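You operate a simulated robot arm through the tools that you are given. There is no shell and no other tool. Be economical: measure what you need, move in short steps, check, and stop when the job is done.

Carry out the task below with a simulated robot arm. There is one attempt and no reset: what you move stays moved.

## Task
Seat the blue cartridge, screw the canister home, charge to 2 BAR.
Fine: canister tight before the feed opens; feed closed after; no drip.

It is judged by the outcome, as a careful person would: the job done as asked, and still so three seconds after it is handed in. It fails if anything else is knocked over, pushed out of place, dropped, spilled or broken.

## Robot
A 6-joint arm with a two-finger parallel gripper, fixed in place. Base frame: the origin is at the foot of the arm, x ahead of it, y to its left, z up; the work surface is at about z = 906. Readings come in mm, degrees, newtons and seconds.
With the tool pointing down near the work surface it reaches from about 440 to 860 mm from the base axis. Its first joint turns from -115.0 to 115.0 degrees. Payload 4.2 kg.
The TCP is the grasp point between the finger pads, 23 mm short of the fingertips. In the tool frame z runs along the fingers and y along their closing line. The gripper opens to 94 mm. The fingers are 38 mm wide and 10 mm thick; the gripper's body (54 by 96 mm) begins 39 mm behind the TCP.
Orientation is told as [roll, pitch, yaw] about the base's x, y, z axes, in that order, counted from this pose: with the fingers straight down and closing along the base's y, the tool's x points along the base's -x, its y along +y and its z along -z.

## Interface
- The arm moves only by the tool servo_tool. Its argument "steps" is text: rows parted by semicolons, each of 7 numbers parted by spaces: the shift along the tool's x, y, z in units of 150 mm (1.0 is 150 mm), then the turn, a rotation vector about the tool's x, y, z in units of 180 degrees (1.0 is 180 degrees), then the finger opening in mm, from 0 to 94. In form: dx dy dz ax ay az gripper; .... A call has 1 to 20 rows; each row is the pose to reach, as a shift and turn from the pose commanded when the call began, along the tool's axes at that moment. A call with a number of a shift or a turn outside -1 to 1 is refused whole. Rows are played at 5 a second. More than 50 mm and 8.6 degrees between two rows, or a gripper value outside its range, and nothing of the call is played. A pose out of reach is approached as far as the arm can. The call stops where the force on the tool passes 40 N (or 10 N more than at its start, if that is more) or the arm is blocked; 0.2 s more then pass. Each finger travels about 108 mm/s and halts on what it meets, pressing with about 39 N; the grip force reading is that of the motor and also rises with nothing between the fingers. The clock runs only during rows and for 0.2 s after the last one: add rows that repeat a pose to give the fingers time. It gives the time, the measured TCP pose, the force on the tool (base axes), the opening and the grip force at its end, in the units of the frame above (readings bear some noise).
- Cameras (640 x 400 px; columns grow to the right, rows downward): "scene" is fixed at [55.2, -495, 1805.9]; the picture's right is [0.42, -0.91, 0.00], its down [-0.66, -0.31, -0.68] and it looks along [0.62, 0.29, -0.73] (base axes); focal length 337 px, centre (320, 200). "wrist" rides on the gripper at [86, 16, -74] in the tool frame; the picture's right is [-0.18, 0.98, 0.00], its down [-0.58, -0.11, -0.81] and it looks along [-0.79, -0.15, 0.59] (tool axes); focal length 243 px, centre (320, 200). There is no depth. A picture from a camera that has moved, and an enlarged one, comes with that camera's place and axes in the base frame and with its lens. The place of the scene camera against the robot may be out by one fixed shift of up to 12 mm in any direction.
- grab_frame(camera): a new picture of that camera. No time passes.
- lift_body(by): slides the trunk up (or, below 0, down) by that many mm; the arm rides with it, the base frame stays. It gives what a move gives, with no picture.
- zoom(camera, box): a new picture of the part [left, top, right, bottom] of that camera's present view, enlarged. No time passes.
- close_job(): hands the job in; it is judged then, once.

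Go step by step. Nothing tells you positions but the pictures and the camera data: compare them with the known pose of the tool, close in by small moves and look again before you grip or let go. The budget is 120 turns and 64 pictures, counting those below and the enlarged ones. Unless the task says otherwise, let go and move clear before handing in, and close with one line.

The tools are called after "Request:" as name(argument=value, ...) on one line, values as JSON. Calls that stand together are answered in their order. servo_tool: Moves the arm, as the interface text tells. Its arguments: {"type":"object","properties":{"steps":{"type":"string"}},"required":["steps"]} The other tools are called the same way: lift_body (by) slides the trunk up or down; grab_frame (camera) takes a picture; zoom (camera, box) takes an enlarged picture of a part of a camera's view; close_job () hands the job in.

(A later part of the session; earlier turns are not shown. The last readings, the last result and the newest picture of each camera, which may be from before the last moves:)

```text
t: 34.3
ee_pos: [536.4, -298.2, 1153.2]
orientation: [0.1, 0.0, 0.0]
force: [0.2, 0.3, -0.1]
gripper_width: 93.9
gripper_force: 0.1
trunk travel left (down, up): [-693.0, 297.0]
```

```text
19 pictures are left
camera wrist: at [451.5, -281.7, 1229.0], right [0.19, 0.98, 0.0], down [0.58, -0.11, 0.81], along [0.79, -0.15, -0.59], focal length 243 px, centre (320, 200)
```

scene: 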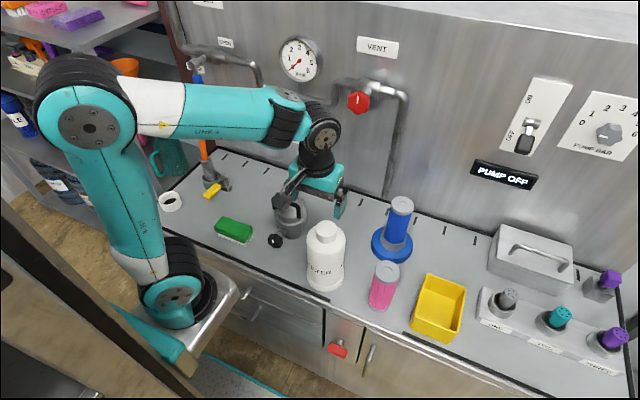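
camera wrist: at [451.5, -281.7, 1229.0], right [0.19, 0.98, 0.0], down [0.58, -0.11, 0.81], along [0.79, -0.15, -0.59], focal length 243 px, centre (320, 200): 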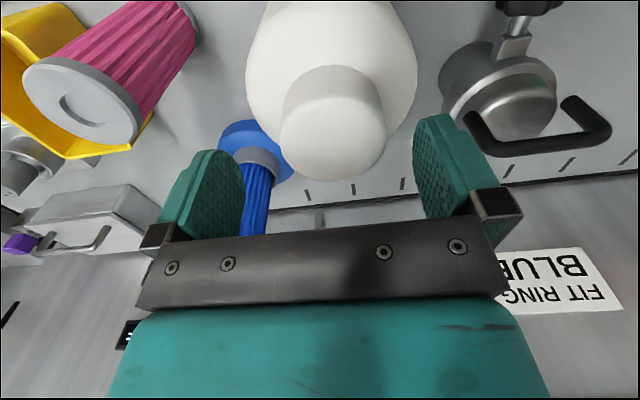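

The knob is centred at about (538, -291) and is 60 mm wide. I'll centre, descend and close on it.

Request:
servo_tool(steps="-0.01 0.045 0 0 0 0 94; -0.01 0.045 0.12 0 0 0 94; -0.01 0.045 0.22 0 0 0 94; -0.01 0.045 0.3 0 0 0 94; -0.01 0.045 0.3 0 0 0 76")

Request:
grab_frame(camera="wrist")

```text
t: 35.1
ee_pos: [538.2, -292.1, 1126.4]
orientation: [-0.1, -0.6, 0.1]
force: [-10.3, 5.2, 27.7]
gripper_width: 94.2
gripper_force: 0.1
trunk travel left (down, up): [-693.0, 297.0]
stopped in row 4: the force on the tool passed its limit (the readings are from after the stop); the commanded pose is now the measured one
```

```text
18 pictures are left
camera wrist: at [451.6, -274.9, 1201.8], right [0.18, 0.98, 0.0], down [0.57, -0.11, 0.81], along [0.8, -0.15, -0.58], focal length 243 px, centre (320, 200)
```

wrist: 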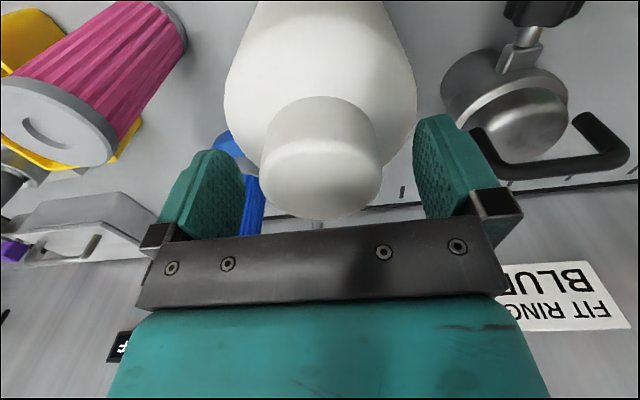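

Triangulation now gives the knob top at (529, -289, 1136), only about 22 mm tall. The open fingertips had touched the shoulder, so I'll raise, recentre and grip the knob higher.

Request:
servo_tool(steps="0 0 -0.12 0 0.0033 0 94; 0.057 0.02 -0.12 0 0.0033 0 94; 0.057 0.02 -0.115 0 0.0033 0 70; 0.057 0.02 -0.115 0 0.0033 0 60; 0.057 0.02 -0.115 0 0.0033 0 60")

Request:
grab_frame(camera="wrist")

```text
t: 36.3
ee_pos: [529.9, -290.0, 1142.6]
orientation: [0.0, 0.2, -0.2]
force: [-0.7, 0.3, 0.2]
gripper_width: 60.0
gripper_force: 0.1
trunk travel left (down, up): [-693.0, 297.0]
```

```text
17 pictures are left
camera wrist: at [444.2, -273.0, 1217.8], right [0.19, 0.98, 0.0], down [0.58, -0.11, 0.8], along [0.79, -0.15, -0.59], focal length 243 px, centre (320, 200)
```

wrist: 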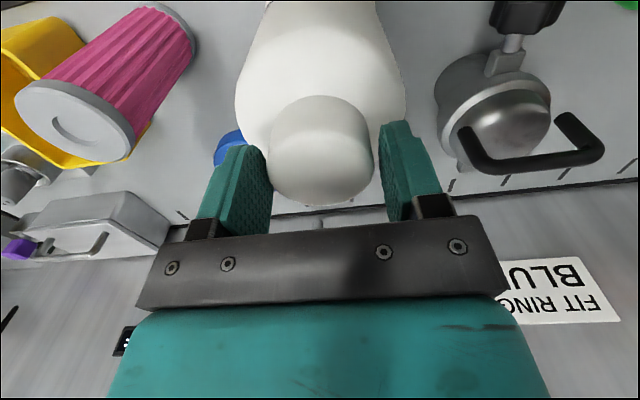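

The fingers straddle the knob well. Closing.

Request:
servo_tool(steps="0 0 0.02 0 0 0 56; 0 0 0.02 0 0 0 46; 0 0 0.02 0 0 0 46; 0 0 0.02 0 0 0 46")

Request:
lift_body(by=30)

Request:
grab_frame(camera="scene")

```text
t: 37.3
ee_pos: [530.3, -289.2, 1140.2]
orientation: [0.0, 0.0, -0.2]
force: [0.1, -3.1, 16.5]
gripper_width: 55.1
gripper_force: 39.1
trunk travel left (down, up): [-693.0, 297.0]
```

```text
t: 38.1
ee_pos: [529.8, -290.0, 1170.2]
orientation: [-0.1, 0.2, -0.1]
force: [0.6, 0.3, -4.0]
gripper_width: 55.0
gripper_force: 38.8
trunk travel left (down, up): [-723.0, 267.0]
```

```text
16 pictures are left
```

scene: 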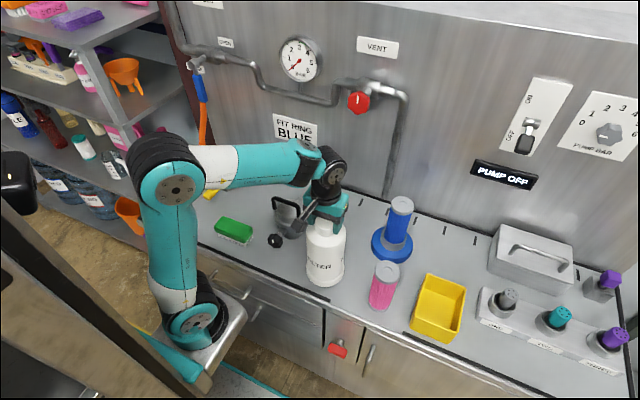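

The canister is held and lifted cleanly. I'll raise it above the cartridge and carry it to the base at about (720, -440).

Request:
lift_body(by=210)

Request:
servo_tool(steps="-0.2 -0.16 0 0 0 0 46; -0.4 -0.32 0 0 0 0 46; -0.6 -0.48 0 0 0 0 46; -0.8 -0.64 0 0 0 0 46; -0.95 -0.8 0 0 0 0 46; -1 -0.9 0 0 0 0 46")

Request:
servo_tool(steps="-0.13 -0.05 0 0 0 0 46; -0.27 -0.1 0 0 0 0 46; -0.27 -0.1 0 0 0 0 46; -0.27 -0.1 0 0 0 0 46")

```text
t: 40.3
ee_pos: [530.4, -290.3, 1380.1]
orientation: [-0.1, 0.1, -0.1]
force: [-0.7, 0.2, -3.3]
gripper_width: 55.2
gripper_force: 39.1
trunk travel left (down, up): [-933.0, 57.0]
```

```text
t: 41.7
ee_pos: [679.1, -423.9, 1380.7]
orientation: [-0.2, 0.1, -0.1]
force: [-0.1, 0.4, -2.8]
gripper_width: 54.7
gripper_force: 39.0
trunk travel left (down, up): [-933.0, 57.0]
```

```text
t: 42.7
ee_pos: [718.8, -439.1, 1380.6]
orientation: [0.0, 0.2, -0.1]
force: [0.0, 0.8, -2.9]
gripper_width: 55.0
gripper_force: 39.0
trunk travel left (down, up): [-933.0, 57.0]
```

I'm over the base. A zoomed scene view will check the canister mouth against the cartridge.

Request:
zoom(camera="scene", box=[340, 100, 460, 265])

```text
2.42 times, centred on (400, 182) of scene
camera zoom: at [55.2, -495.0, 1805.9], right [0.42, -0.91, 0.0], down [-0.66, -0.31, -0.68], along [0.62, 0.29, -0.73], focal length 817 px, centre (126, 242)
```

zoom: 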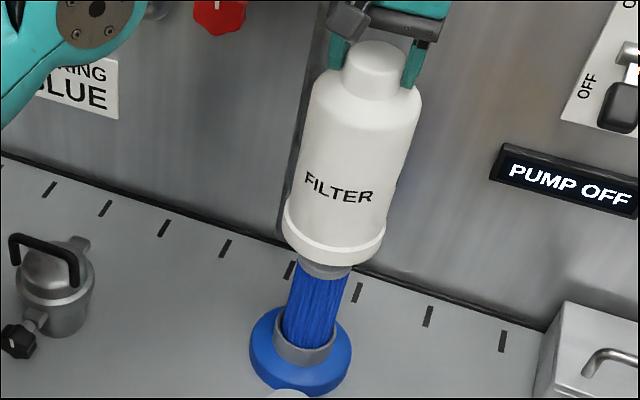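

Laterally the canister lines up with the base axis. I'll lower it slowly with the force stop active.

Request:
servo_tool(steps="-0.007 -0.008 0.1 0 0 0 46; -0.007 -0.008 0.2 0 0 0 46; -0.007 -0.008 0.3 0 0 0 46; -0.007 -0.008 0.4 0 0 0 46; -0.007 -0.008 0.5 0 0 0 46; -0.007 -0.008 0.6 0 0 0 46; -0.007 -0.008 0.7 0 0 0 46; -0.007 -0.008 0.8 0 0 0 46; -0.007 -0.008 0.9 0 0 0 46; -0.007 -0.008 1 0 0 0 46; -0.007 -0.008 1 0 0 0 46")

Request:
zoom(camera="scene", box=[350, 130, 450, 265])

```text
t: 45.1
ee_pos: [722.0, -442.4, 1227.5]
orientation: [0.0, 0.2, -0.1]
force: [0.0, -0.6, -2.7]
gripper_width: 55.2
gripper_force: 38.7
trunk travel left (down, up): [-933.0, 57.0]
```

```text
2.96 times, centred on (400, 198) of scene
camera zoom: at [55.2, -495.0, 1805.9], right [0.42, -0.91, 0.0], down [-0.66, -0.31, -0.68], along [0.62, 0.29, -0.73], focal length 999 px, centre (83, 207)
```

zoom: 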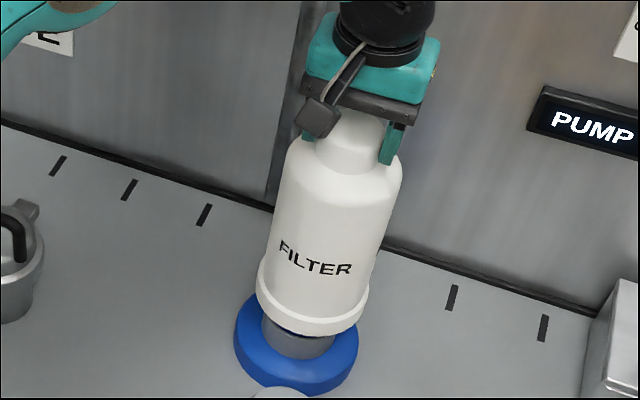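

Still aligned by eye. I'll lower another 22 mm, adjust slightly and take a close zoom before engaging.

Request:
servo_tool(steps="0.013 0.013 0.07 0 0 0 46; 0.013 0.013 0.15 0 0 0 46; 0.013 0.013 0.15 0 0 0 46")

Request:
zoom(camera="scene", box=[365, 195, 435, 265])

```text
t: 45.9
ee_pos: [720.0, -439.9, 1205.2]
orientation: [-0.1, 0.2, -0.1]
force: [-0.1, 0.4, -1.8]
gripper_width: 55.0
gripper_force: 39.3
trunk travel left (down, up): [-933.0, 57.0]
```

```text
5.71 times, centred on (400, 230) of scene
camera zoom: at [55.2, -495.0, 1805.9], right [0.42, -0.91, 0.0], down [-0.66, -0.31, -0.68], along [0.62, 0.29, -0.73], focal length 1926 px, centre (-137, 29)
```

zoom: 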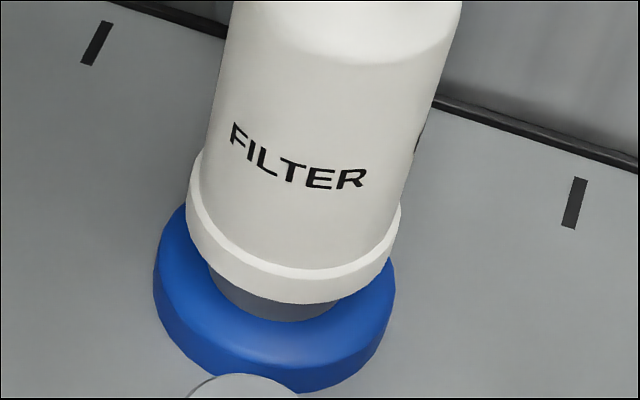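

The offsets agree to about 2-3 mm. I'll shift 2 mm in -x and lower until the canister meets the neck.

Request:
servo_tool(steps="0.015 -0.002 0 0 0 0 46; 0.015 -0.002 0.04 0 0 0 46; 0.015 -0.002 0.08 0 0 0 46; 0.015 -0.002 0.12 0 0 0 46; 0.015 -0.002 0.16 0 0 0 46; 0.015 -0.002 0.2 0 0 0 46; 0.015 -0.002 0.24 0 0 0 46; 0.015 -0.002 0.28 0 0 0 46")

Request:
zoom(camera="scene", box=[365, 195, 435, 265])

```text
t: 47.7
ee_pos: [714.4, -439.3, 1174.2]
orientation: [-0.1, 0.0, -0.2]
force: [-16.0, 5.8, 21.0]
gripper_width: 55.3
gripper_force: 38.6
trunk travel left (down, up): [-933.0, 57.0]
stopped in row 8: the force on the tool passed its limit (the readings are from after the stop); the commanded pose is now the measured one
```

```text
5.71 times, centred on (400, 230) of scene
camera zoom: at [55.2, -495.0, 1805.9], right [0.42, -0.91, 0.0], down [-0.66, -0.31, -0.68], along [0.62, 0.29, -0.73], focal length 1926 px, centre (-137, 29)
```

zoom: 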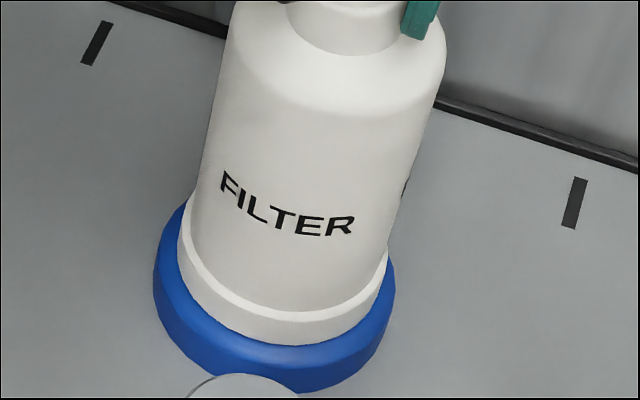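

The canister is over the neck and touching near the ring top, with its axis self-aligned. I'll turn it clockwise (seen from above) about 80° and watch height and force.

Request:
servo_tool(steps="-0.005 0 -0.005 0 0 0.04 46; -0.005 0 -0.005 0 0 0.08 46; -0.005 0 -0.005 0 0 0.12 46; -0.005 0 0 0 0 0.16 46; -0.005 0 0 0 0 0.2 46; -0.005 0 0 0 0 0.24 46; -0.005 0 0 0 0 0.28 46; -0.005 0 0 0 0 0.32 46; -0.005 0 0 0 0 0.36 46; -0.005 0 0 0 0 0.4 46; -0.005 0 0 0 0 0.44 46")

Request:
zoom(camera="scene", box=[350, 130, 450, 265])

```text
t: 50.1
ee_pos: [719.2, -439.2, 1170.5]
orientation: [0.0, -0.1, -79.2]
force: [11.7, 9.9, -7.3]
gripper_width: 54.5
gripper_force: 39.2
trunk travel left (down, up): [-933.0, 57.0]
```

```text
2.96 times, centred on (400, 198) of scene
camera zoom: at [55.2, -495.0, 1805.9], right [0.42, -0.91, 0.0], down [-0.66, -0.31, -0.68], along [0.62, 0.29, -0.73], focal length 999 px, centre (83, 207)
```

zoom: 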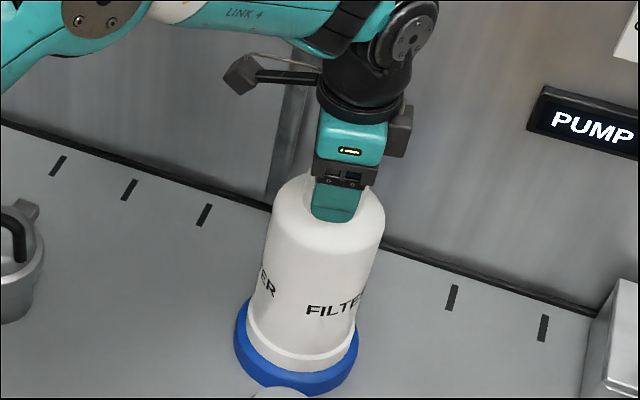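

It threads in: the tool is being pulled down as it turns. I'll continue clockwise, following down.

Request:
servo_tool(steps="0.004 0.006 0.01 0 0 0.04 46; 0.004 0.006 0.015 0 0 0.08 46; 0.004 0.006 0.018 0 0 0.12 46; 0.004 0.006 0.021 0 0 0.16 46; 0.004 0.006 0.024 0 0 0.2 46; 0.004 0.006 0.027 0 0 0.24 46; 0.004 0.006 0.03 0 0 0.28 46; 0.004 0.006 0.033 0 0 0.32 46; 0.004 0.006 0.036 0 0 0.36 46; 0.004 0.006 0.039 0 0 0.4 46; 0.004 0.006 0.042 0 0 0.44 46; 0.004 0.006 0.042 0 0 0.48 46")

```text
t: 52.7
ee_pos: [719.0, -440.1, 1165.6]
orientation: [0.2, 0.0, -165.8]
force: [4.0, -4.8, 5.1]
gripper_width: 55.3
gripper_force: 38.8
trunk travel left (down, up): [-933.0, 57.0]
```

It's turning freely with low force, now at -166° and z = 1165.6. I'll continue.

Request:
servo_tool(steps="0 0 0 0 0 0.04 46; 0 0 0 0 0 0.08 46; 0 0 0.003 0 0 0.12 46; 0 0 0.006 0 0 0.16 46; 0 0 0.009 0 0 0.2 46; 0 0 0.012 0 0 0.24 46; 0 0 0.015 0 0 0.28 46; 0 0 0.018 0 0 0.32 46; 0 0 0.021 0 0 0.36 46; 0 0 0.024 0 0 0.4 46; 0 0 0.027 0 0 0.44 46; 0 0 0.027 0 0 0.48 46")

```text
t: 54.2
ee_pos: [718.2, -439.5, 1164.1]
orientation: [0.4, -1.3, 152.0]
force: [0.4, 26.7, 10.4]
gripper_width: 55.2
gripper_force: 39.3
out of reach, approached as far as the arm can: row 6, 7
trunk travel left (down, up): [-933.0, 57.0]
stopped in row 7: the force on the tool passed its limit (the readings are from after the stop); the commanded pose is now the measured one
```

The wrist joint reached its limit at about -208°. I'll open, level, and rewind counter-clockwise for a new grip.

Request:
servo_tool(steps="0 0 0 0 0 0 60; 0 0 0 0 0 0 76; 0 0 -0.02 -0.0053 -0.0053 0 80; 0 0 -0.03 -0.0053 -0.0053 0 80")

Request:
servo_tool(steps="0 0 0 0 0 -0.045 80; 0 0 0 0 0 -0.09 80; 0 0 0 0 0 -0.135 80; 0 0 0 0 0 -0.18 80; 0 0 0 0 0 -0.225 80; 0 0 0 0 0 -0.27 80; 0 0 0 0 0 -0.315 80; 0 0 0 0 0 -0.36 80; 0 0 0 0 0 -0.405 80; 0 0 0 0 0 -0.45 80; 0 0 0 0 0 -0.495 80; 0 0 0 0 0 -0.54 80; 0 0 0 0 0 -0.585 80; 0 0 0 0 0 -0.63 80; 0 0 0 0 0 -0.675 80; 0 0 0 0 0 -0.72 80; 0 0 0 0 0 -0.765 80; 0 0 0 0 0 -0.81 80; 0 0 0 0 0 -0.855 80; 0 0 0 0 0 -0.9 80")

Request:
servo_tool(steps="0 0 0 0 0 -0.045 80; 0 0 0 0 0 -0.09 80; 0 0 0 0 0 -0.135 80; 0 0 0 0 0 -0.18 80; 0 0 0 0 0 -0.225 80; 0 0 0 0 0 -0.27 80; 0 0 0 0 0 -0.315 80; 0 0 0 0 0 -0.36 80; 0 0 0 0 0 -0.405 80; 0 0 0 0 0 -0.45 80; 0 0 0 0 0 -0.495 80; 0 0 0 0 0 -0.54 80; 0 0 0 0 0 -0.585 80; 0 0 0 0 0 -0.585 80")

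```text
t: 55.2
ee_pos: [716.5, -444.3, 1167.4]
orientation: [1.5, -2.0, 151.5]
force: [-0.2, -0.8, -1.0]
gripper_width: 79.8
gripper_force: 0.1
trunk travel left (down, up): [-933.0, 57.0]
```

```text
t: 59.5
ee_pos: [717.5, -443.1, 1166.9]
orientation: [-2.0, 1.6, -46.4]
force: [1.0, -0.3, 0.0]
gripper_width: 80.2
gripper_force: 0.0
trunk travel left (down, up): [-933.0, 57.0]
```

```text
t: 62.5
ee_pos: [716.6, -445.3, 1167.0]
orientation: [2.0, 1.6, 59.0]
force: [-0.4, -0.1, 0.1]
gripper_width: 80.0
gripper_force: 0.0
trunk travel left (down, up): [-933.0, 57.0]
```

The rewound tool has about a 2° tilt. I'll level it, recentre on (719, -440), and regrip.

Request:
servo_tool(steps="-0.02 0.0025 0 0.006 -0.0045 0 80; -0.039 0.0045 0 0.0111 -0.0089 0 80; -0.039 0.0045 0.015 0.0111 -0.0089 0 80; -0.039 0.0045 0.015 0.0111 -0.0089 0 80")

Request:
servo_tool(steps="0 0 0 0 0 0 60; 0 0 0 0 0 0 46; 0 0 0 0 0 0 46; 0 0 0 0 0 0 46")

```text
t: 63.5
ee_pos: [719.8, -440.8, 1163.5]
orientation: [-0.1, 0.1, 58.8]
force: [1.0, 0.1, 1.3]
gripper_width: 80.0
gripper_force: 0.0
trunk travel left (down, up): [-933.0, 57.0]
```

```text
t: 64.5
ee_pos: [720.4, -440.1, 1164.6]
orientation: [0.0, 0.0, 58.8]
force: [0.0, -0.9, -0.2]
gripper_width: 54.9
gripper_force: 38.8
trunk travel left (down, up): [-933.0, 57.0]
```

Regripped squarely. I'll continue clockwise.

Request:
servo_tool(steps="0 0 0.002 0 0 0.045 46; 0 0 0.004 0 0 0.09 46; 0 0 0.006 0 0 0.135 46; 0 0 0.009 0 0 0.18 46; 0 0 0.012 0 0 0.225 46; 0 0 0.014 0 0 0.27 46; 0 0 0.016 0 0 0.315 46; 0 0 0.019 0 0 0.36 46; 0 0 0.022 0 0 0.405 46; 0 0 0.024 0 0 0.45 46; 0 0 0.027 0 0 0.495 46; 0 0 0.029 0 0 0.54 46; 0 0 0.029 0 0 0.585 46")

```text
t: 67.2
ee_pos: [718.8, -439.7, 1160.3]
orientation: [0.0, 0.0, -46.5]
force: [-1.0, -6.3, 6.6]
gripper_width: 55.6
gripper_force: 38.4
trunk travel left (down, up): [-933.0, 57.0]
```

Still turning freely, with z now 1160.3. I'll continue.

Request:
servo_tool(steps="0 0 -0.004 0 0 0.045 46; 0 0 -0.002 0 0 0.09 46; 0 0 0 0 0 0.135 46; 0 0 0.002 0 0 0.18 46; 0 0 0.004 0 0 0.225 46; 0 0 0.006 0 0 0.27 46; 0 0 0.008 0 0 0.315 46; 0 0 0.01 0 0 0.36 46; 0 0 0.012 0 0 0.405 46; 0 0 0.014 0 0 0.45 46; 0 0 0.016 0 0 0.495 46; 0 0 0.018 0 0 0.54 46; 0 0 0.018 0 0 0.585 46")

Request:
zoom(camera="scene", box=[350, 130, 450, 265])

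```text
t: 70.0
ee_pos: [719.0, -439.4, 1159.8]
orientation: [0.2, 0.2, -151.8]
force: [2.5, -12.8, 14.9]
gripper_width: 55.3
gripper_force: 39.0
trunk travel left (down, up): [-933.0, 57.0]
```

```text
2.96 times, centred on (400, 198) of scene
camera zoom: at [55.2, -495.0, 1805.9], right [0.42, -0.91, 0.0], down [-0.66, -0.31, -0.68], along [0.62, 0.29, -0.73], focal length 999 px, centre (83, 207)
```

zoom: 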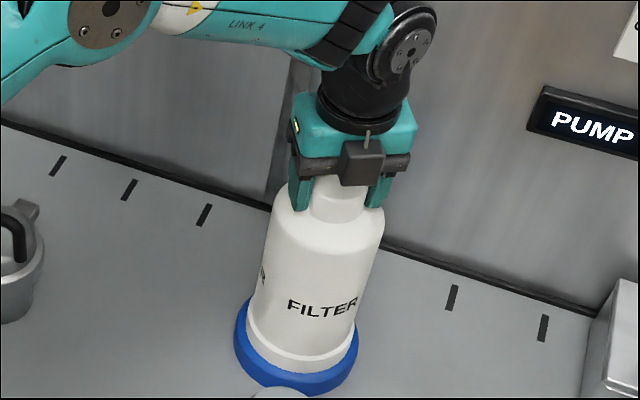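

The height has stopped dropping and vertical force is building, which suggests it's tight and slipping in the fingers. I'll turn another 40° and see whether the label still moves.

Request:
servo_tool(steps="0 0 -0.008 0 0 0.045 46; 0 0 -0.008 0 0 0.09 46; 0 0 -0.008 0 0 0.135 46; 0 0 -0.008 0 0 0.18 46; 0 0 -0.008 0 0 0.225 46; 0 0 -0.008 0 0 0.225 46")

Request:
zoom(camera="scene", box=[350, 130, 450, 265])

```text
t: 71.5
ee_pos: [720.5, -440.9, 1158.8]
orientation: [0.0, 0.1, 167.8]
force: [5.3, -13.1, 9.6]
gripper_width: 54.7
gripper_force: 39.1
trunk travel left (down, up): [-933.0, 57.0]
```

```text
2.96 times, centred on (400, 198) of scene
camera zoom: at [55.2, -495.0, 1805.9], right [0.42, -0.91, 0.0], down [-0.66, -0.31, -0.68], along [0.62, 0.29, -0.73], focal length 999 px, centre (83, 207)
```

zoom: 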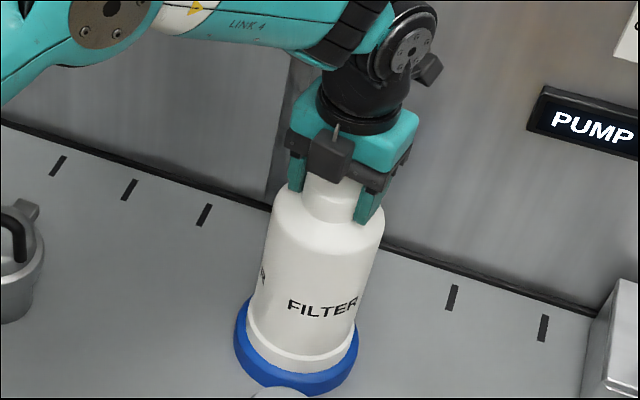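

The label stayed put while the fingers slid, so the canister is home and tight. I'll let go, rise and unwind the wrist.

Request:
servo_tool(steps="0 0 0 0 0 0 60; 0 0 0 0 0 0 80; 0 0 0 0 0 0 94; 0 0 -0.2 0 0 0 94; 0 0 -0.5 0 0 0 94; 0 0 -0.7 0 0 0 94; 0 0 -0.7 0 0 -0.045 94; 0 0 -0.7 0 0 -0.09 94; 0 0 -0.7 0 0 -0.135 94; 0 0 -0.7 0 0 -0.18 94; 0 0 -0.7 0 0 -0.225 94; 0 0 -0.7 0 0 -0.27 94; 0 0 -0.7 0 0 -0.315 94; 0 0 -0.7 0 0 -0.36 94; 0 0 -0.7 0 0 -0.405 94")

Request:
servo_tool(steps="0 0 0 0 0 -0.045 94; 0 0 0 0 0 -0.09 94; 0 0 0 0 0 -0.135 94; 0 0 0 0 0 -0.18 94; 0 0 0 0 0 -0.225 94; 0 0 0 0 0 -0.27 94; 0 0 0 0 0 -0.315 94; 0 0 0 0 0 -0.36 94; 0 0 0 0 0 -0.405 94; 0 0 0 0 0 -0.45 94; 0 0 0 0 0 -0.495 94; 0 0 0 0 0 -0.54 94; 0 0 0 0 0 -0.585 94; 0 0 0 0 0 -0.63 94; 0 0 0 0 0 -0.66 94; 0 0 0 0 0 -0.66 94")

```text
t: 74.7
ee_pos: [718.9, -439.1, 1261.7]
orientation: [0.0, 0.0, -119.2]
force: [-0.4, 0.0, 0.7]
gripper_width: 94.0
gripper_force: 0.0
trunk travel left (down, up): [-933.0, 57.0]
```

```text
t: 78.0
ee_pos: [719.2, -439.6, 1264.1]
orientation: [0.0, 0.0, -0.5]
force: [-0.3, -0.4, 1.1]
gripper_width: 94.1
gripper_force: 0.0
trunk travel left (down, up): [-933.0, 57.0]
```

Next is the pump knob, near (865, -803, 1366), reading 0. I'll back off and turn the tool horizontal, facing the wall.

Request:
servo_tool(steps="0.2 -0.08 -0.14 0 0 0 94; 0.4 -0.16 -0.28 0 0 0 94; 0.6 -0.24 -0.42 0 0 0 94; 0.8 -0.32 -0.56 0 0 0 94; 1 -0.4 -0.7 0 0 0 94; 1 -0.4 -0.7 0 0 0 94")

Request:
servo_tool(steps="0 0 0 0 -0.045 0 94; 0 0 0 0 -0.09 0 94; 0 0 0 0 -0.135 0 94; 0 0 0 0 -0.18 0 94; 0 0 0 0 -0.225 0 94; 0 0 0 0 -0.27 0 94; 0 0 0 0 -0.315 0 94; 0 0 0 0 -0.36 0 94; 0 0 0 0 -0.405 0 94; 0 0 0 0 -0.45 0 94; 0 0 0 0 -0.495 0 94; 0 0 0 0 -0.495 0 94")

```text
t: 79.5
ee_pos: [568.3, -495.6, 1368.2]
orientation: [0.0, 0.0, -0.4]
force: [-0.2, -0.1, -0.4]
gripper_width: 93.9
gripper_force: 0.0
trunk travel left (down, up): [-933.0, 57.0]
```

```text
t: 82.0
ee_pos: [569.6, -498.8, 1369.7]
orientation: [-0.2, -89.3, -0.3]
force: [0.6, -0.8, 0.2]
gripper_width: 93.9
gripper_force: 0.0
trunk travel left (down, up): [-933.0, 57.0]
```

The tool is horizontal. I'll move sideways to y ≈ -803 at a safe distance from the wall.

Request:
servo_tool(steps="0 -0.25 0 0 0 0 94; 0 -0.5 0 0 0 0 94; 0 -0.75 0.1 0 0 0 94; 0 -1 0.2 0 0 0 94")

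Request:
servo_tool(steps="0 -0.25 0.1 0 0 0 94; 0 -0.5 0.2 0 0 0 94; 0 -0.75 0.3 0 0 0 94; 0 -1 0.4 0 0 0 94; 0 -1 0.6 0 0 0 94; 0 -1 0.8 0 0 0 94; 0 -1 0.8 0 0 0 94")

Request:
grab_frame(camera="scene")

```text
t: 83.0
ee_pos: [597.2, -649.8, 1367.3]
orientation: [10.4, -89.0, -11.1]
force: [-1.0, 0.2, 0.5]
gripper_width: 93.9
gripper_force: 0.0
trunk travel left (down, up): [-933.0, 57.0]
```

```text
t: 84.7
ee_pos: [641.9, -669.4, 1366.3]
orientation: [1.8, -89.1, -2.4]
force: [0.4, 0.4, 0.5]
gripper_width: 93.9
gripper_force: 0.1
out of reach, approached as far as the arm can: row 1, 2, 3, 4, 5, 6, 7
trunk travel left (down, up): [-933.0, 57.0]
```

```text
8 pictures are left
```

scene: 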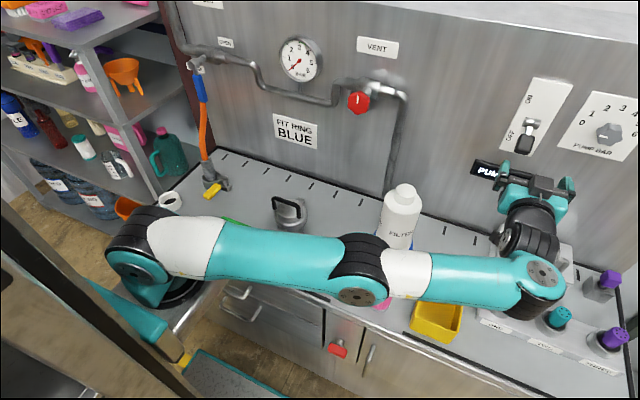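

Fully stretched, the arm stops at (642, -669), so the pump knob at a radius near 1160 mm is out of reach. The switch is marginal. The feed lever triangulates to about x = 790, y = 270, z = 1222-1300 and is reachable. I'll go there with the tool still horizontal.

Request:
servo_tool(steps="0 0.2 -0.1 0 0 0 94; 0 0.4 -0.2 0 0 0 94; 0 0.6 -0.3 0 0 0 94; 0 0.6 -0.3 0 0 0 94")

Request:
servo_tool(steps="0 0.25 0 0 0 0 94; 0 0.5 0 0 0 0 94; 0 0.75 0 0 0 0 94; 0 1 0 0 0 0 94")

```text
t: 85.7
ee_pos: [600.7, -582.6, 1368.2]
orientation: [-4.2, -89.2, 3.7]
force: [-1.7, 0.5, 0.9]
gripper_width: 93.9
gripper_force: 0.0
trunk travel left (down, up): [-933.0, 57.0]
```

```text
t: 86.7
ee_pos: [603.0, -433.6, 1369.0]
orientation: [1.4, -89.0, -2.0]
force: [1.7, -0.3, 0.7]
gripper_width: 93.9
gripper_force: 0.0
trunk travel left (down, up): [-933.0, 57.0]
```

That worked. I'll continue towards the feed lever.

Request:
servo_tool(steps="0 0.25 0 0 0 0 94; 0 0.5 0 0 0 0 94; 0 0.75 0 0 0 0 94; 0 1 0 0 0 0 94")

Request:
servo_tool(steps="0 0.25 0 0 0 0 94; 0 0.5 0 0 0 0 94; 0 0.75 0 0 0 0 94; 0 1 0 0 0 0 94")

Request:
servo_tool(steps="0 0.25 0 0 0 0 94; 0 0.5 0 0 0 0 94; 0 0.75 0 0 0 0 94; 0 1 0 0 0 0 94")

Request:
servo_tool(steps="0 0.25 0 0 0 0 94; 0 0.5 0 0 0 0 94; 0 0.75 0 0 0 0 94; 0 1 0 0 0 0 94")

Request:
servo_tool(steps="0 0.25 0 0 0 0 94; 0 0.5 0 0 0 0 94; 0 0.67 0 0 0 0 94; 0 0.67 0 0 0 0 94")

Request:
lift_body(by=-120)

Request:
grab_frame(camera="wrist")

Request:
zoom(camera="scene", box=[160, 20, 340, 170])

```text
t: 87.7
ee_pos: [614.7, -300.7, 1382.6]
orientation: [-0.5, -88.7, -0.1]
force: [-0.1, -0.1, 0.0]
gripper_width: 94.3
gripper_force: 0.1
out of reach, approached as far as the arm can: row 3, 4
trunk travel left (down, up): [-933.0, 57.0]
```

```text
t: 88.7
ee_pos: [666.2, -161.4, 1383.9]
orientation: [1.5, -89.1, -2.2]
force: [0.1, -0.3, 0.0]
gripper_width: 93.9
gripper_force: 0.1
out of reach, approached as far as the arm can: row 1, 2, 3, 4
trunk travel left (down, up): [-933.0, 57.0]
```

```text
t: 89.7
ee_pos: [669.6, -70.8, 1383.2]
orientation: [-176.0, -87.9, 178.7]
force: [0.0, 0.5, 0.0]
gripper_width: 94.0
gripper_force: 0.1
out of reach, approached as far as the arm can: row 2, 3, 4
trunk travel left (down, up): [-933.0, 57.0]
```

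```text
t: 90.7
ee_pos: [649.3, 61.3, 1363.5]
orientation: [-177.5, -87.6, -180.1]
force: [0.5, -0.6, -0.2]
gripper_width: 94.2
gripper_force: 0.1
out of reach, approached as far as the arm can: row 2, 3, 4
trunk travel left (down, up): [-933.0, 57.0]
```

```text
t: 91.7
ee_pos: [629.9, 112.2, 1342.7]
orientation: [-176.8, -87.5, 179.6]
force: [-0.1, 0.4, -0.8]
gripper_width: 93.9
gripper_force: 0.1
out of reach, approached as far as the arm can: row 1, 2, 3, 4
trunk travel left (down, up): [-933.0, 57.0]
```

```text
t: 93.2
ee_pos: [630.3, 112.2, 1222.0]
orientation: [-177.0, -87.4, 179.8]
force: [0.2, 0.2, -0.3]
gripper_width: 94.2
gripper_force: 0.1
trunk travel left (down, up): [-813.0, 177.0]
```

```text
7 pictures are left
camera wrist: at [559.4, 123.8, 1133.2], right [-0.06, 0.98, 0.18], down [-0.82, -0.15, 0.55], along [0.56, -0.12, 0.82], focal length 243 px, centre (320, 200)
```

wrist: 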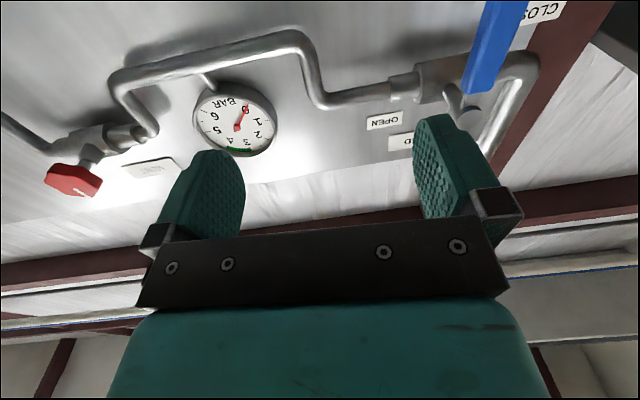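

```text
2.67 times, centred on (250, 95) of scene
camera zoom: at [55.2, -495.0, 1805.9], right [0.42, -0.91, 0.0], down [-0.66, -0.31, -0.68], along [0.62, 0.29, -0.73], focal length 899 px, centre (507, 480)
```

zoom: 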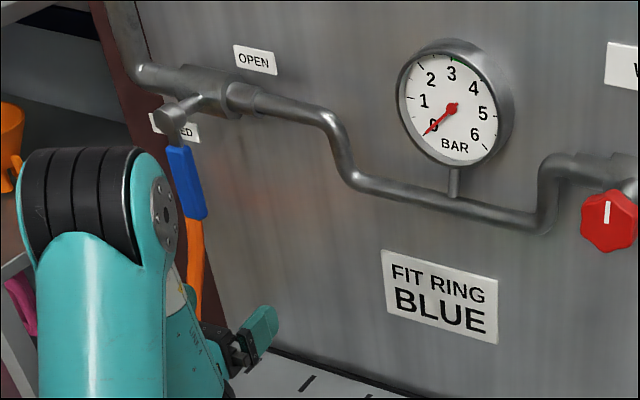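

The lever triangulates to x ≈ 778, y ≈ 260, with the blue grip at z = 1222-1305 and the hub near z = 1340. The gauge reads 0. I'll move to a stand-off in front of the lever.

Request:
servo_tool(steps="0 0 0.25 0 0.014 0 94; -0.05 0.25 0.4 0 0.014 0 94; -0.1 0.5 0.5 0 0.014 0 94; -0.15 0.75 0.5 0 0.014 0 94; -0.2 0.98 0.48 0 0.014 0 94; -0.2 0.98 0.48 0 0.014 0 94")

```text
t: 94.5
ee_pos: [640.1, 117.1, 1187.4]
orientation: [-136.6, -89.8, 139.4]
force: [-0.5, 0.3, -0.1]
gripper_width: 93.8
gripper_force: 0.0
out of reach, approached as far as the arm can: row 1, 2, 3, 4, 5, 6
trunk travel left (down, up): [-813.0, 177.0]
```

The arm folds against a joint limit with a fully horizontal tool this close. I'll ease the tilt to about 30° below horizontal, which is enough to straddle the lever, then approach.

Request:
servo_tool(steps="0 0 0 0 0.042 0 94; 0 0 0 0 0.084 0 94; 0 0 0 0 0.126 0 94; 0 0 0 0 0.167 0 94; 0 0 0 0 0.167 0 94")

Request:
lift_body(by=60)

```text
t: 95.8
ee_pos: [602.8, 48.2, 1045.2]
orientation: [0.9, -64.0, 2.9]
force: [0.8, -0.4, 0.1]
gripper_width: 94.1
gripper_force: 0.0
out of reach, approached as far as the arm can: row 1, 2, 3, 4, 5
trunk travel left (down, up): [-813.0, 177.0]
```

```text
t: 96.8
ee_pos: [603.3, 49.2, 1104.9]
orientation: [0.9, -64.0, 2.9]
force: [0.1, -0.7, 0.6]
gripper_width: 94.3
gripper_force: 0.0
trunk travel left (down, up): [-873.0, 117.0]
```

That move slid unexpectedly against a joint limit. I'll raise clear and return the wrist to straight down, to recover a good arm posture.

Request:
lift_body(by=110)

Request:
servo_tool(steps="0 0 0 0 0.045 0 94; 0 0 0 0 0.09 0 94; 0 0 0 0 0.135 0 94; 0 0 0 0 0.135 0 94")

Request:
grab_frame(camera="scene")

```text
t: 98.2
ee_pos: [601.2, 49.0, 1215.7]
orientation: [0.9, -64.0, 2.8]
force: [-1.1, -0.8, 0.2]
gripper_width: 93.9
gripper_force: 0.0
trunk travel left (down, up): [-983.0, 7.0]
```

```text
t: 99.2
ee_pos: [540.8, 0.4, 1086.7]
orientation: [1.3, -42.6, 3.4]
force: [0.4, -0.8, -0.1]
gripper_width: 93.9
gripper_force: 0.1
out of reach, approached as far as the arm can: row 1, 2, 3, 4
trunk travel left (down, up): [-983.0, 7.0]
```

```text
5 pictures are left
```

scene: 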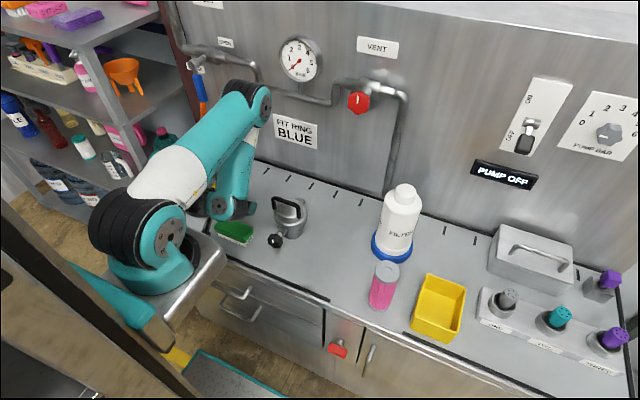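

The arm is folded because the trunk is too high for this height. I'll raise the tool in steps and lower the trunk correspondingly, to restore the earlier posture.

Request:
servo_tool(steps="-0.18 0 -0.1 0 0 0 94; -0.37 0 -0.2 0 0 0 94; -0.55 0 -0.3 0 0 0 94; -0.74 0 -0.4 0 0 0 94; -0.92 0 -0.5 0 0 0 94; -0.92 0 -0.5 0 0 0 94")

```text
t: 100.6
ee_pos: [541.5, 1.5, 1086.6]
orientation: [1.2, -42.7, 3.3]
force: [0.0, -0.4, -0.4]
gripper_width: 93.9
gripper_force: 0.1
out of reach, approached as far as the arm can: row 1, 2, 3, 4, 5, 6
trunk travel left (down, up): [-983.0, 7.0]
```

It's stuck there, so I'll probe a few small moves to find which direction frees it.

Request:
servo_tool(steps="-0.2 0 0.19 0 0 0 94; -0.2 0 0.19 0 0 0 94")

Request:
servo_tool(steps="0 -0.27 0 0 0 0 94; 0 -0.27 0 0 0 0 94")

Request:
servo_tool(steps="0.18 0 0.2 0 0 0 94; 0.18 0 0.2 0 0 0 94")

Request:
servo_tool(steps="0 0 0 0 -0.04 0 94; 0 0 0 0 -0.04 0 94")

```text
t: 101.2
ee_pos: [545.8, -6.5, 1085.0]
orientation: [1.4, -42.9, 3.4]
force: [0.5, 0.3, -0.1]
gripper_width: 94.2
gripper_force: 0.0
out of reach, approached as far as the arm can: row 1, 2
trunk travel left (down, up): [-983.0, 7.0]
```

```text
t: 101.8
ee_pos: [548.8, -47.0, 1082.7]
orientation: [1.3, -42.7, 3.4]
force: [0.4, -0.9, -0.2]
gripper_width: 94.0
gripper_force: 0.0
trunk travel left (down, up): [-983.0, 7.0]
```

```text
t: 102.4
ee_pos: [546.9, -46.3, 1043.9]
orientation: [1.1, -42.7, 3.4]
force: [-0.1, -0.1, 0.3]
gripper_width: 94.1
gripper_force: 0.0
trunk travel left (down, up): [-983.0, 7.0]
```

```text
t: 103.0
ee_pos: [545.2, -46.9, 1043.0]
orientation: [1.4, -50.0, 3.1]
force: [0.4, -0.1, 0.4]
gripper_width: 94.2
gripper_force: 0.0
out of reach, approached as far as the arm can: row 1
trunk travel left (down, up): [-983.0, 7.0]
```

Moving -y frees it. I'll retrace in -y and rise.

Request:
servo_tool(steps="-0.18 0 -0.15 0 0 0 94; -0.36 0 -0.3 0 0 0 94; -0.36 0 -0.3 0 0 0 94")

Request:
servo_tool(steps="0 -0.27 0 0 0 0 94; 0 -0.54 0 0 0 0 94; 0 -0.81 0 0 0 0 94; 0 -1 0 0 0 0 94")

Request:
servo_tool(steps="-0.18 0 -0.15 0 0 0 94; -0.36 0 -0.3 0 0 0 94; -0.54 0 -0.45 0 0 0 94; -0.72 0 -0.6 0 0 0 94; -0.72 0 -0.6 0 0 0 94")

```text
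t: 103.8
ee_pos: [558.4, -46.2, 1101.6]
orientation: [1.3, -49.9, 3.1]
force: [-0.2, -0.6, 0.0]
gripper_width: 93.8
gripper_force: 0.1
out of reach, approached as far as the arm can: row 2, 3
trunk travel left (down, up): [-983.0, 7.0]
```

```text
t: 104.8
ee_pos: [567.8, -193.8, 1098.9]
orientation: [1.3, -50.0, 3.0]
force: [-0.3, 0.8, 1.0]
gripper_width: 93.8
gripper_force: 0.1
out of reach, approached as far as the arm can: row 4
trunk travel left (down, up): [-983.0, 7.0]
```

```text
t: 106.0
ee_pos: [571.0, -187.3, 1125.8]
orientation: [1.2, -50.2, 3.1]
force: [0.7, -0.1, 0.3]
gripper_width: 93.9
gripper_force: 0.0
out of reach, approached as far as the arm can: row 1, 2, 3, 4, 5
trunk travel left (down, up): [-983.0, 7.0]
```

This looks like an inner reach limit around the shoulder. I'll move outward in +x instead.

Request:
servo_tool(steps="-0.14 0 0.17 0 0 0 94; -0.28 0 0.34 0 0 0 94; -0.43 0 0.51 0 0 0 94; -0.43 0 0.51 0 0 0 94")

Request:
servo_tool(steps="-0.2 0 -0.17 0 0 0 94; -0.4 0 -0.34 0 0 0 94; -0.6 0 -0.51 0 0 0 94; -0.6 0 -0.51 0 0 0 94")

```text
t: 107.0
ee_pos: [584.8, -162.4, 1117.2]
orientation: [1.3, -50.0, 3.1]
force: [-0.2, 0.6, 0.8]
gripper_width: 94.0
gripper_force: 0.0
out of reach, approached as far as the arm can: row 1, 2, 3, 4
trunk travel left (down, up): [-983.0, 7.0]
```

```text
t: 108.0
ee_pos: [584.7, -162.6, 1128.8]
orientation: [1.3, -50.2, 3.1]
force: [-0.6, 0.3, -0.5]
gripper_width: 93.6
gripper_force: 0.1
out of reach, approached as far as the arm can: row 1, 2, 3, 4
trunk travel left (down, up): [-983.0, 7.0]
```

The wrist is tucked under a high shoulder. The clear bench area near y ≈ -290 lets me go down and outward, away from the shoulder, to unfold.

Request:
servo_tool(steps="0.1 -0.2 0.09 0 0 0 94; 0.1 -0.4 0.09 0 0 0 94; 0.1 -0.6 0.09 0 0 0 94; 0.1 -0.8 0.09 0 0 0 94; 0.1 -0.8 0.09 0 0 0 94")

Request:
servo_tool(steps="0.2 0 0.17 0 0 0 94; 0.2 0 0.17 0 0 0 94")

Request:
servo_tool(steps="-0.17 0 0.2 0 0 0 94; -0.34 0 0.4 0 0 0 94; -0.34 0 0.4 0 0 0 94")

```text
t: 109.2
ee_pos: [544.5, -218.1, 1103.9]
orientation: [1.2, -50.0, 3.0]
force: [0.3, -0.1, -0.1]
gripper_width: 94.1
gripper_force: 0.1
out of reach, approached as far as the arm can: row 1, 2, 3, 4, 5
trunk travel left (down, up): [-983.0, 7.0]
```

```text
t: 109.8
ee_pos: [546.8, -217.4, 1064.8]
orientation: [1.4, -50.0, 3.1]
force: [0.4, 1.2, 0.4]
gripper_width: 94.1
gripper_force: 0.0
trunk travel left (down, up): [-983.0, 7.0]
```

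```text
t: 110.6
ee_pos: [577.3, -183.7, 1069.1]
orientation: [1.2, -50.1, 3.1]
force: [-0.1, -0.2, 0.9]
gripper_width: 93.9
gripper_force: 0.1
out of reach, approached as far as the arm can: row 1, 2, 3
trunk travel left (down, up): [-983.0, 7.0]
```

Outward and upward are both blocked but downward is free. I'll shift to the clear spot at y ≈ -270, go lower, and then push outward.

Request:
servo_tool(steps="0.15 -0.2 0 0 0 0 94; 0.3 -0.4 0 0 0 0 94; 0.4 -0.6 0 0 0 0 94; 0.4 -0.6 0 0 0 0 94")

Request:
servo_tool(steps="0.17 0 0.15 0 0 0 94; 0.25 0 0.2 0 0 0 94; 0.25 0 0.2 0 0 0 94")

Request:
servo_tool(steps="-0.17 0 0.2 0 0 0 94; -0.34 0 0.4 0 0 0 94; -0.34 0 0.4 0 0 0 94")

```text
t: 111.6
ee_pos: [522.8, -233.8, 1024.9]
orientation: [1.4, -50.0, 3.1]
force: [-0.4, 0.1, -0.2]
gripper_width: 93.9
gripper_force: 0.0
out of reach, approached as far as the arm can: row 1, 2, 3, 4
trunk travel left (down, up): [-983.0, 7.0]
```

```text
t: 112.4
ee_pos: [515.9, -228.5, 977.5]
orientation: [1.2, -49.9, 3.1]
force: [-0.8, 0.2, 0.3]
gripper_width: 94.2
gripper_force: 0.1
out of reach, approached as far as the arm can: row 1, 2, 3
trunk travel left (down, up): [-983.0, 7.0]
```

```text
t: 113.1
ee_pos: [556.9, -196.3, 987.3]
orientation: [0.4, -49.5, 3.2]
force: [-14.6, -36.0, 4.0]
gripper_width: 78.6
gripper_force: 0.0
out of reach, approached as far as the arm can: row 1, 2, 3
trunk travel left (down, up): [-983.0, 7.0]
stopped in row 3: the force on the tool passed its limit (the readings are from after the stop); the commanded pose is now the measured one
```

I touched something on the +y side, most likely the pot. I'll back off straight away and look.

Request:
servo_tool(steps="0.1 -0.13 -0.1 0 0 0 78; 0.2 -0.26 -0.2 0 0 0 78; 0.2 -0.26 -0.2 0 0 0 78")

Request:
grab_frame(camera="scene")

```text
t: 113.9
ee_pos: [516.6, -229.6, 984.7]
orientation: [0.7, -49.8, 3.3]
force: [0.5, 0.5, 0.3]
gripper_width: 78.1
gripper_force: 0.1
out of reach, approached as far as the arm can: row 2, 3
trunk travel left (down, up): [-983.0, 7.0]
```

```text
4 pictures are left
```

scene: 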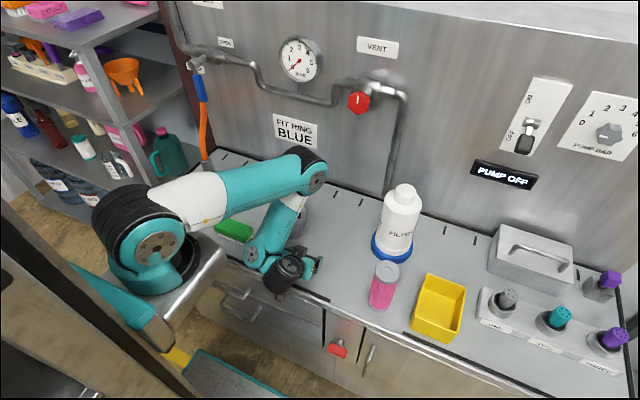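

The pot is hidden behind the forearm and nothing has fallen. I'm going to command an up-and-outward target for many rows, away from the pot, to let the arm work free.

Request:
servo_tool(steps="-0.2 -0.1 -0.1 0 0 0 78; -0.4 -0.2 -0.15 0 0.03 0 78; -0.6 -0.3 -0.2 0 0.06 0 78; -0.8 -0.4 -0.25 0 0.09 0 78; -0.95 -0.5 -0.3 0 0.12 0 78; -0.95 -0.5 -0.3 0 0.15 0 78; -0.95 -0.5 -0.3 0 0.18 0 78; -0.95 -0.5 -0.3 0 0.22 0 78; -0.95 -0.5 -0.3 0 0.22 0 78; -0.95 -0.5 -0.3 0 0.22 0 78; -0.95 -0.5 -0.3 0 0.22 0 78")

```text
t: 116.3
ee_pos: [372.7, -165.8, 971.7]
orientation: [-0.3, -14.2, 3.8]
force: [0.2, -0.3, -0.6]
gripper_width: 78.1
gripper_force: 0.1
out of reach, approached as far as the arm can: row 1, 2, 3, 4, 5, 6, 7, 8, 9, 10, 11
trunk travel left (down, up): [-983.0, 7.0]
```

The tool is now nearly straight down and tucked in close at (373, -166). I'll try straight outward from here.

Request:
servo_tool(steps="-0.2 0 0.05 0 0 0 78; -0.4 0 0.1 0 0 0 78; -0.6 0 0.15 0 0 0 78; -0.6 0 0.15 0 0 0 78; -0.6 0 0.15 0 0 0 78")

Request:
servo_tool(steps="0 0 0 0 0.04 0 78; 0 0 0 0 0.075 0 78; 0 0 0 0 0.075 0 78")

Request:
servo_tool(steps="0 0 -0.2 0 0 0 78; 0 0 -0.4 0 0 0 78; 0 0 -0.6 0 0 0 78; 0 0 -0.6 0 0 0 78")

```text
t: 117.5
ee_pos: [386.6, -138.6, 972.1]
orientation: [-0.4, -14.4, 3.6]
force: [0.0, 0.3, -0.1]
gripper_width: 77.9
gripper_force: 0.0
out of reach, approached as far as the arm can: row 1, 2, 3, 4, 5
trunk travel left (down, up): [-983.0, 7.0]
```

```text
t: 118.3
ee_pos: [335.9, -131.0, 953.3]
orientation: [-1.9, -7.3, 3.6]
force: [-0.1, 0.3, 0.3]
gripper_width: 78.0
gripper_force: 0.1
out of reach, approached as far as the arm can: row 1, 2
trunk travel left (down, up): [-983.0, 7.0]
```

```text
t: 119.3
ee_pos: [312.2, -120.6, 951.3]
orientation: [-0.3, -0.9, 3.6]
force: [-0.4, 0.3, -0.3]
gripper_width: 77.9
gripper_force: 0.0
out of reach, approached as far as the arm can: row 1, 2, 3, 4
trunk travel left (down, up): [-983.0, 7.0]
```

I'm still constrained. I'll probe small single-direction moves to learn what's free in this posture.

Request:
servo_tool(steps="0 -0.25 0 0 0 0 78; 0 -0.25 0 0 0 0 78")

Request:
servo_tool(steps="0 0 -0.25 0 0 0 78; 0 0 -0.25 0 0 0 78")

Request:
servo_tool(steps="0 0.25 0 0 0 0 78; 0 0.25 0 0 0 0 78")

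Request:
servo_tool(steps="-0.25 0 0 0 0 0 78; -0.25 0 0 0 0 0 78")

Request:
servo_tool(steps="0 0 0 0 0 -0.04 78; 0 0 0 0 0 -0.08 78; 0 0 0 0 0 -0.08 78")

```text
t: 119.9
ee_pos: [301.2, -147.9, 952.1]
orientation: [-0.4, -0.9, 3.8]
force: [-0.1, 1.0, -0.6]
gripper_width: 78.1
gripper_force: 0.1
out of reach, approached as far as the arm can: row 1, 2
trunk travel left (down, up): [-983.0, 7.0]
```

```text
t: 120.5
ee_pos: [300.9, -147.8, 952.0]
orientation: [-0.4, -0.8, 3.7]
force: [0.5, -0.1, 0.3]
gripper_width: 77.8
gripper_force: 0.1
out of reach, approached as far as the arm can: row 1, 2
trunk travel left (down, up): [-983.0, 7.0]
```

```text
t: 121.1
ee_pos: [299.0, -111.4, 949.3]
orientation: [-0.2, -0.7, 3.5]
force: [0.9, 0.3, -0.5]
gripper_width: 78.0
gripper_force: 0.0
trunk travel left (down, up): [-983.0, 7.0]
```

```text
t: 121.7
ee_pos: [322.1, -113.8, 951.5]
orientation: [-0.2, -4.3, 3.6]
force: [-0.5, 0.4, 0.3]
gripper_width: 78.0
gripper_force: 0.0
out of reach, approached as far as the arm can: row 1
trunk travel left (down, up): [-983.0, 7.0]
```

```text
t: 122.5
ee_pos: [314.2, -104.5, 951.6]
orientation: [-0.5, -0.8, 18.1]
force: [-0.1, -0.7, -0.3]
gripper_width: 78.1
gripper_force: 0.0
out of reach, approached as far as the arm can: row 1, 2, 3
trunk travel left (down, up): [-983.0, 7.0]
```

Retracing the known path should work: pitching the fingers back up lets the folded arm unroll. I'll interleave pitch-up with rising and outward moves.

Request:
servo_tool(steps="0 0 0 0 0 0.04 78; 0 0 0 0 0 0.08 78; 0 0 0 0 0 0.08 78")

Request:
servo_tool(steps="-0.17 -0.08 -0.07 0 -0.03 0 78; -0.33 -0.16 -0.15 0 -0.06 0 78; -0.5 -0.25 -0.22 0 -0.09 0 78; -0.667 -0.333 -0.3 0 -0.122 0 78; -0.667 -0.333 -0.3 0 -0.122 0 78")

Request:
servo_tool(steps="-0.2 -0.05 -0.07 0 -0.03 0 78; -0.4 -0.1 -0.15 0 -0.06 0 78; -0.6 -0.15 -0.22 0 -0.09 0 78; -0.843 -0.2 -0.306 0 -0.128 0 78; -0.843 -0.2 -0.306 0 -0.128 0 78")

```text
t: 123.3
ee_pos: [314.4, -105.3, 951.4]
orientation: [-0.2, -0.9, 3.8]
force: [-0.4, -0.3, 0.4]
gripper_width: 78.1
gripper_force: 0.0
out of reach, approached as far as the arm can: row 1, 2, 3
trunk travel left (down, up): [-983.0, 7.0]
```

```text
t: 124.5
ee_pos: [438.6, -151.2, 998.1]
orientation: [-0.4, -22.8, 3.8]
force: [0.1, 0.0, 0.4]
gripper_width: 77.9
gripper_force: 0.1
out of reach, approached as far as the arm can: row 1, 2, 3
trunk travel left (down, up): [-983.0, 7.0]
```

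```text
t: 125.7
ee_pos: [540.8, -173.0, 1084.9]
orientation: [-0.4, -45.9, 3.9]
force: [-0.9, -0.2, 0.2]
gripper_width: 77.9
gripper_force: 0.0
out of reach, approached as far as the arm can: row 2, 3
trunk travel left (down, up): [-983.0, 7.0]
```

That works. I'll continue unrolling upward.

Request:
servo_tool(steps="-0.22 -0.05 -0.12 0 -0.03 0 78; -0.44 -0.09 -0.24 0 -0.06 0 78; -0.66 -0.13 -0.36 0 -0.09 0 78; -0.885 -0.18 -0.475 0 -0.122 0 78; -0.885 -0.18 -0.475 0 -0.122 0 78")

```text
t: 126.9
ee_pos: [611.5, -209.8, 1217.4]
orientation: [-0.9, -67.8, 4.5]
force: [-0.1, 0.1, 0.1]
gripper_width: 77.9
gripper_force: 0.0
out of reach, approached as far as the arm can: row 1, 2, 3, 4, 5
trunk travel left (down, up): [-983.0, 7.0]
```

Request:
servo_tool(steps="-0.23 -0.02 -0.02 0 -0.03 0 78; -0.45 -0.04 -0.04 0 -0.06 0 78; -0.68 -0.05 -0.06 0 -0.09 0 78; -0.903 -0.07 -0.078 0 -0.122 0 78; -0.903 -0.07 -0.078 0 -0.122 0 78")

Request:
servo_tool(steps="-0.2 -0.2 0 0 0 0 78; -0.4 -0.4 0 0 0 0 78; -0.6 -0.6 0 0 0 0 78; -0.6 -0.8 0 0 0 0 78; -0.6 -1 0 0 0 0 78; -0.6 -1 0 0 0 0 78")

Request:
servo_tool(steps="0 -0.2 0 0 0 0 78; 0 -0.4 0 0 0 0 78; 0 -0.6 0 0 0 0 78; 0 -0.6 0 0 0 0 78")

```text
t: 128.1
ee_pos: [651.4, -218.6, 1348.1]
orientation: [-45.6, -89.7, 49.2]
force: [-0.2, -0.3, -0.4]
gripper_width: 77.9
gripper_force: 0.1
trunk travel left (down, up): [-983.0, 7.0]
```

```text
t: 129.5
ee_pos: [638.3, -261.9, 1384.4]
orientation: [-55.8, -89.6, 59.2]
force: [1.2, 0.1, 0.4]
gripper_width: 78.3
gripper_force: 0.1
out of reach, approached as far as the arm can: row 2, 3, 4, 5, 6
trunk travel left (down, up): [-983.0, 7.0]
```

```text
t: 130.5
ee_pos: [643.8, -267.2, 1375.6]
orientation: [-47.9, -89.6, 51.2]
force: [0.6, -0.2, -0.9]
gripper_width: 77.9
gripper_force: 0.0
out of reach, approached as far as the arm can: row 1, 2, 3, 4
trunk travel left (down, up): [-983.0, 7.0]
```

Request:
servo_tool(steps="-0.15 0 0 0 -0.03 0 78; -0.3 0 0 0 -0.06 0 78; -0.45 0 0 0 -0.09 0 78; -0.6 0 0 0 -0.12 0 78; -0.6 0 0 0 -0.12 0 78")

Request:
servo_tool(steps="0 -0.1 0.2 0 0 0 78; 0 -0.2 0.4 0 0 0 78; 0 -0.3 0.6 0 0 0 78; 0 -0.3 0.6 0 0 0 78")

```text
t: 131.7
ee_pos: [654.8, -260.8, 1471.1]
orientation: [-179.3, -68.7, -177.1]
force: [-0.3, 0.1, -0.1]
gripper_width: 77.9
gripper_force: 0.2
out of reach, approached as far as the arm can: row 1, 2, 3, 4, 5
trunk travel left (down, up): [-983.0, 7.0]
```

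```text
t: 132.7
ee_pos: [717.7, -288.0, 1484.9]
orientation: [-179.2, -68.6, -177.1]
force: [0.5, 0.1, -0.1]
gripper_width: 78.1
gripper_force: 0.1
out of reach, approached as far as the arm can: row 2, 3, 4
trunk travel left (down, up): [-983.0, 7.0]
```

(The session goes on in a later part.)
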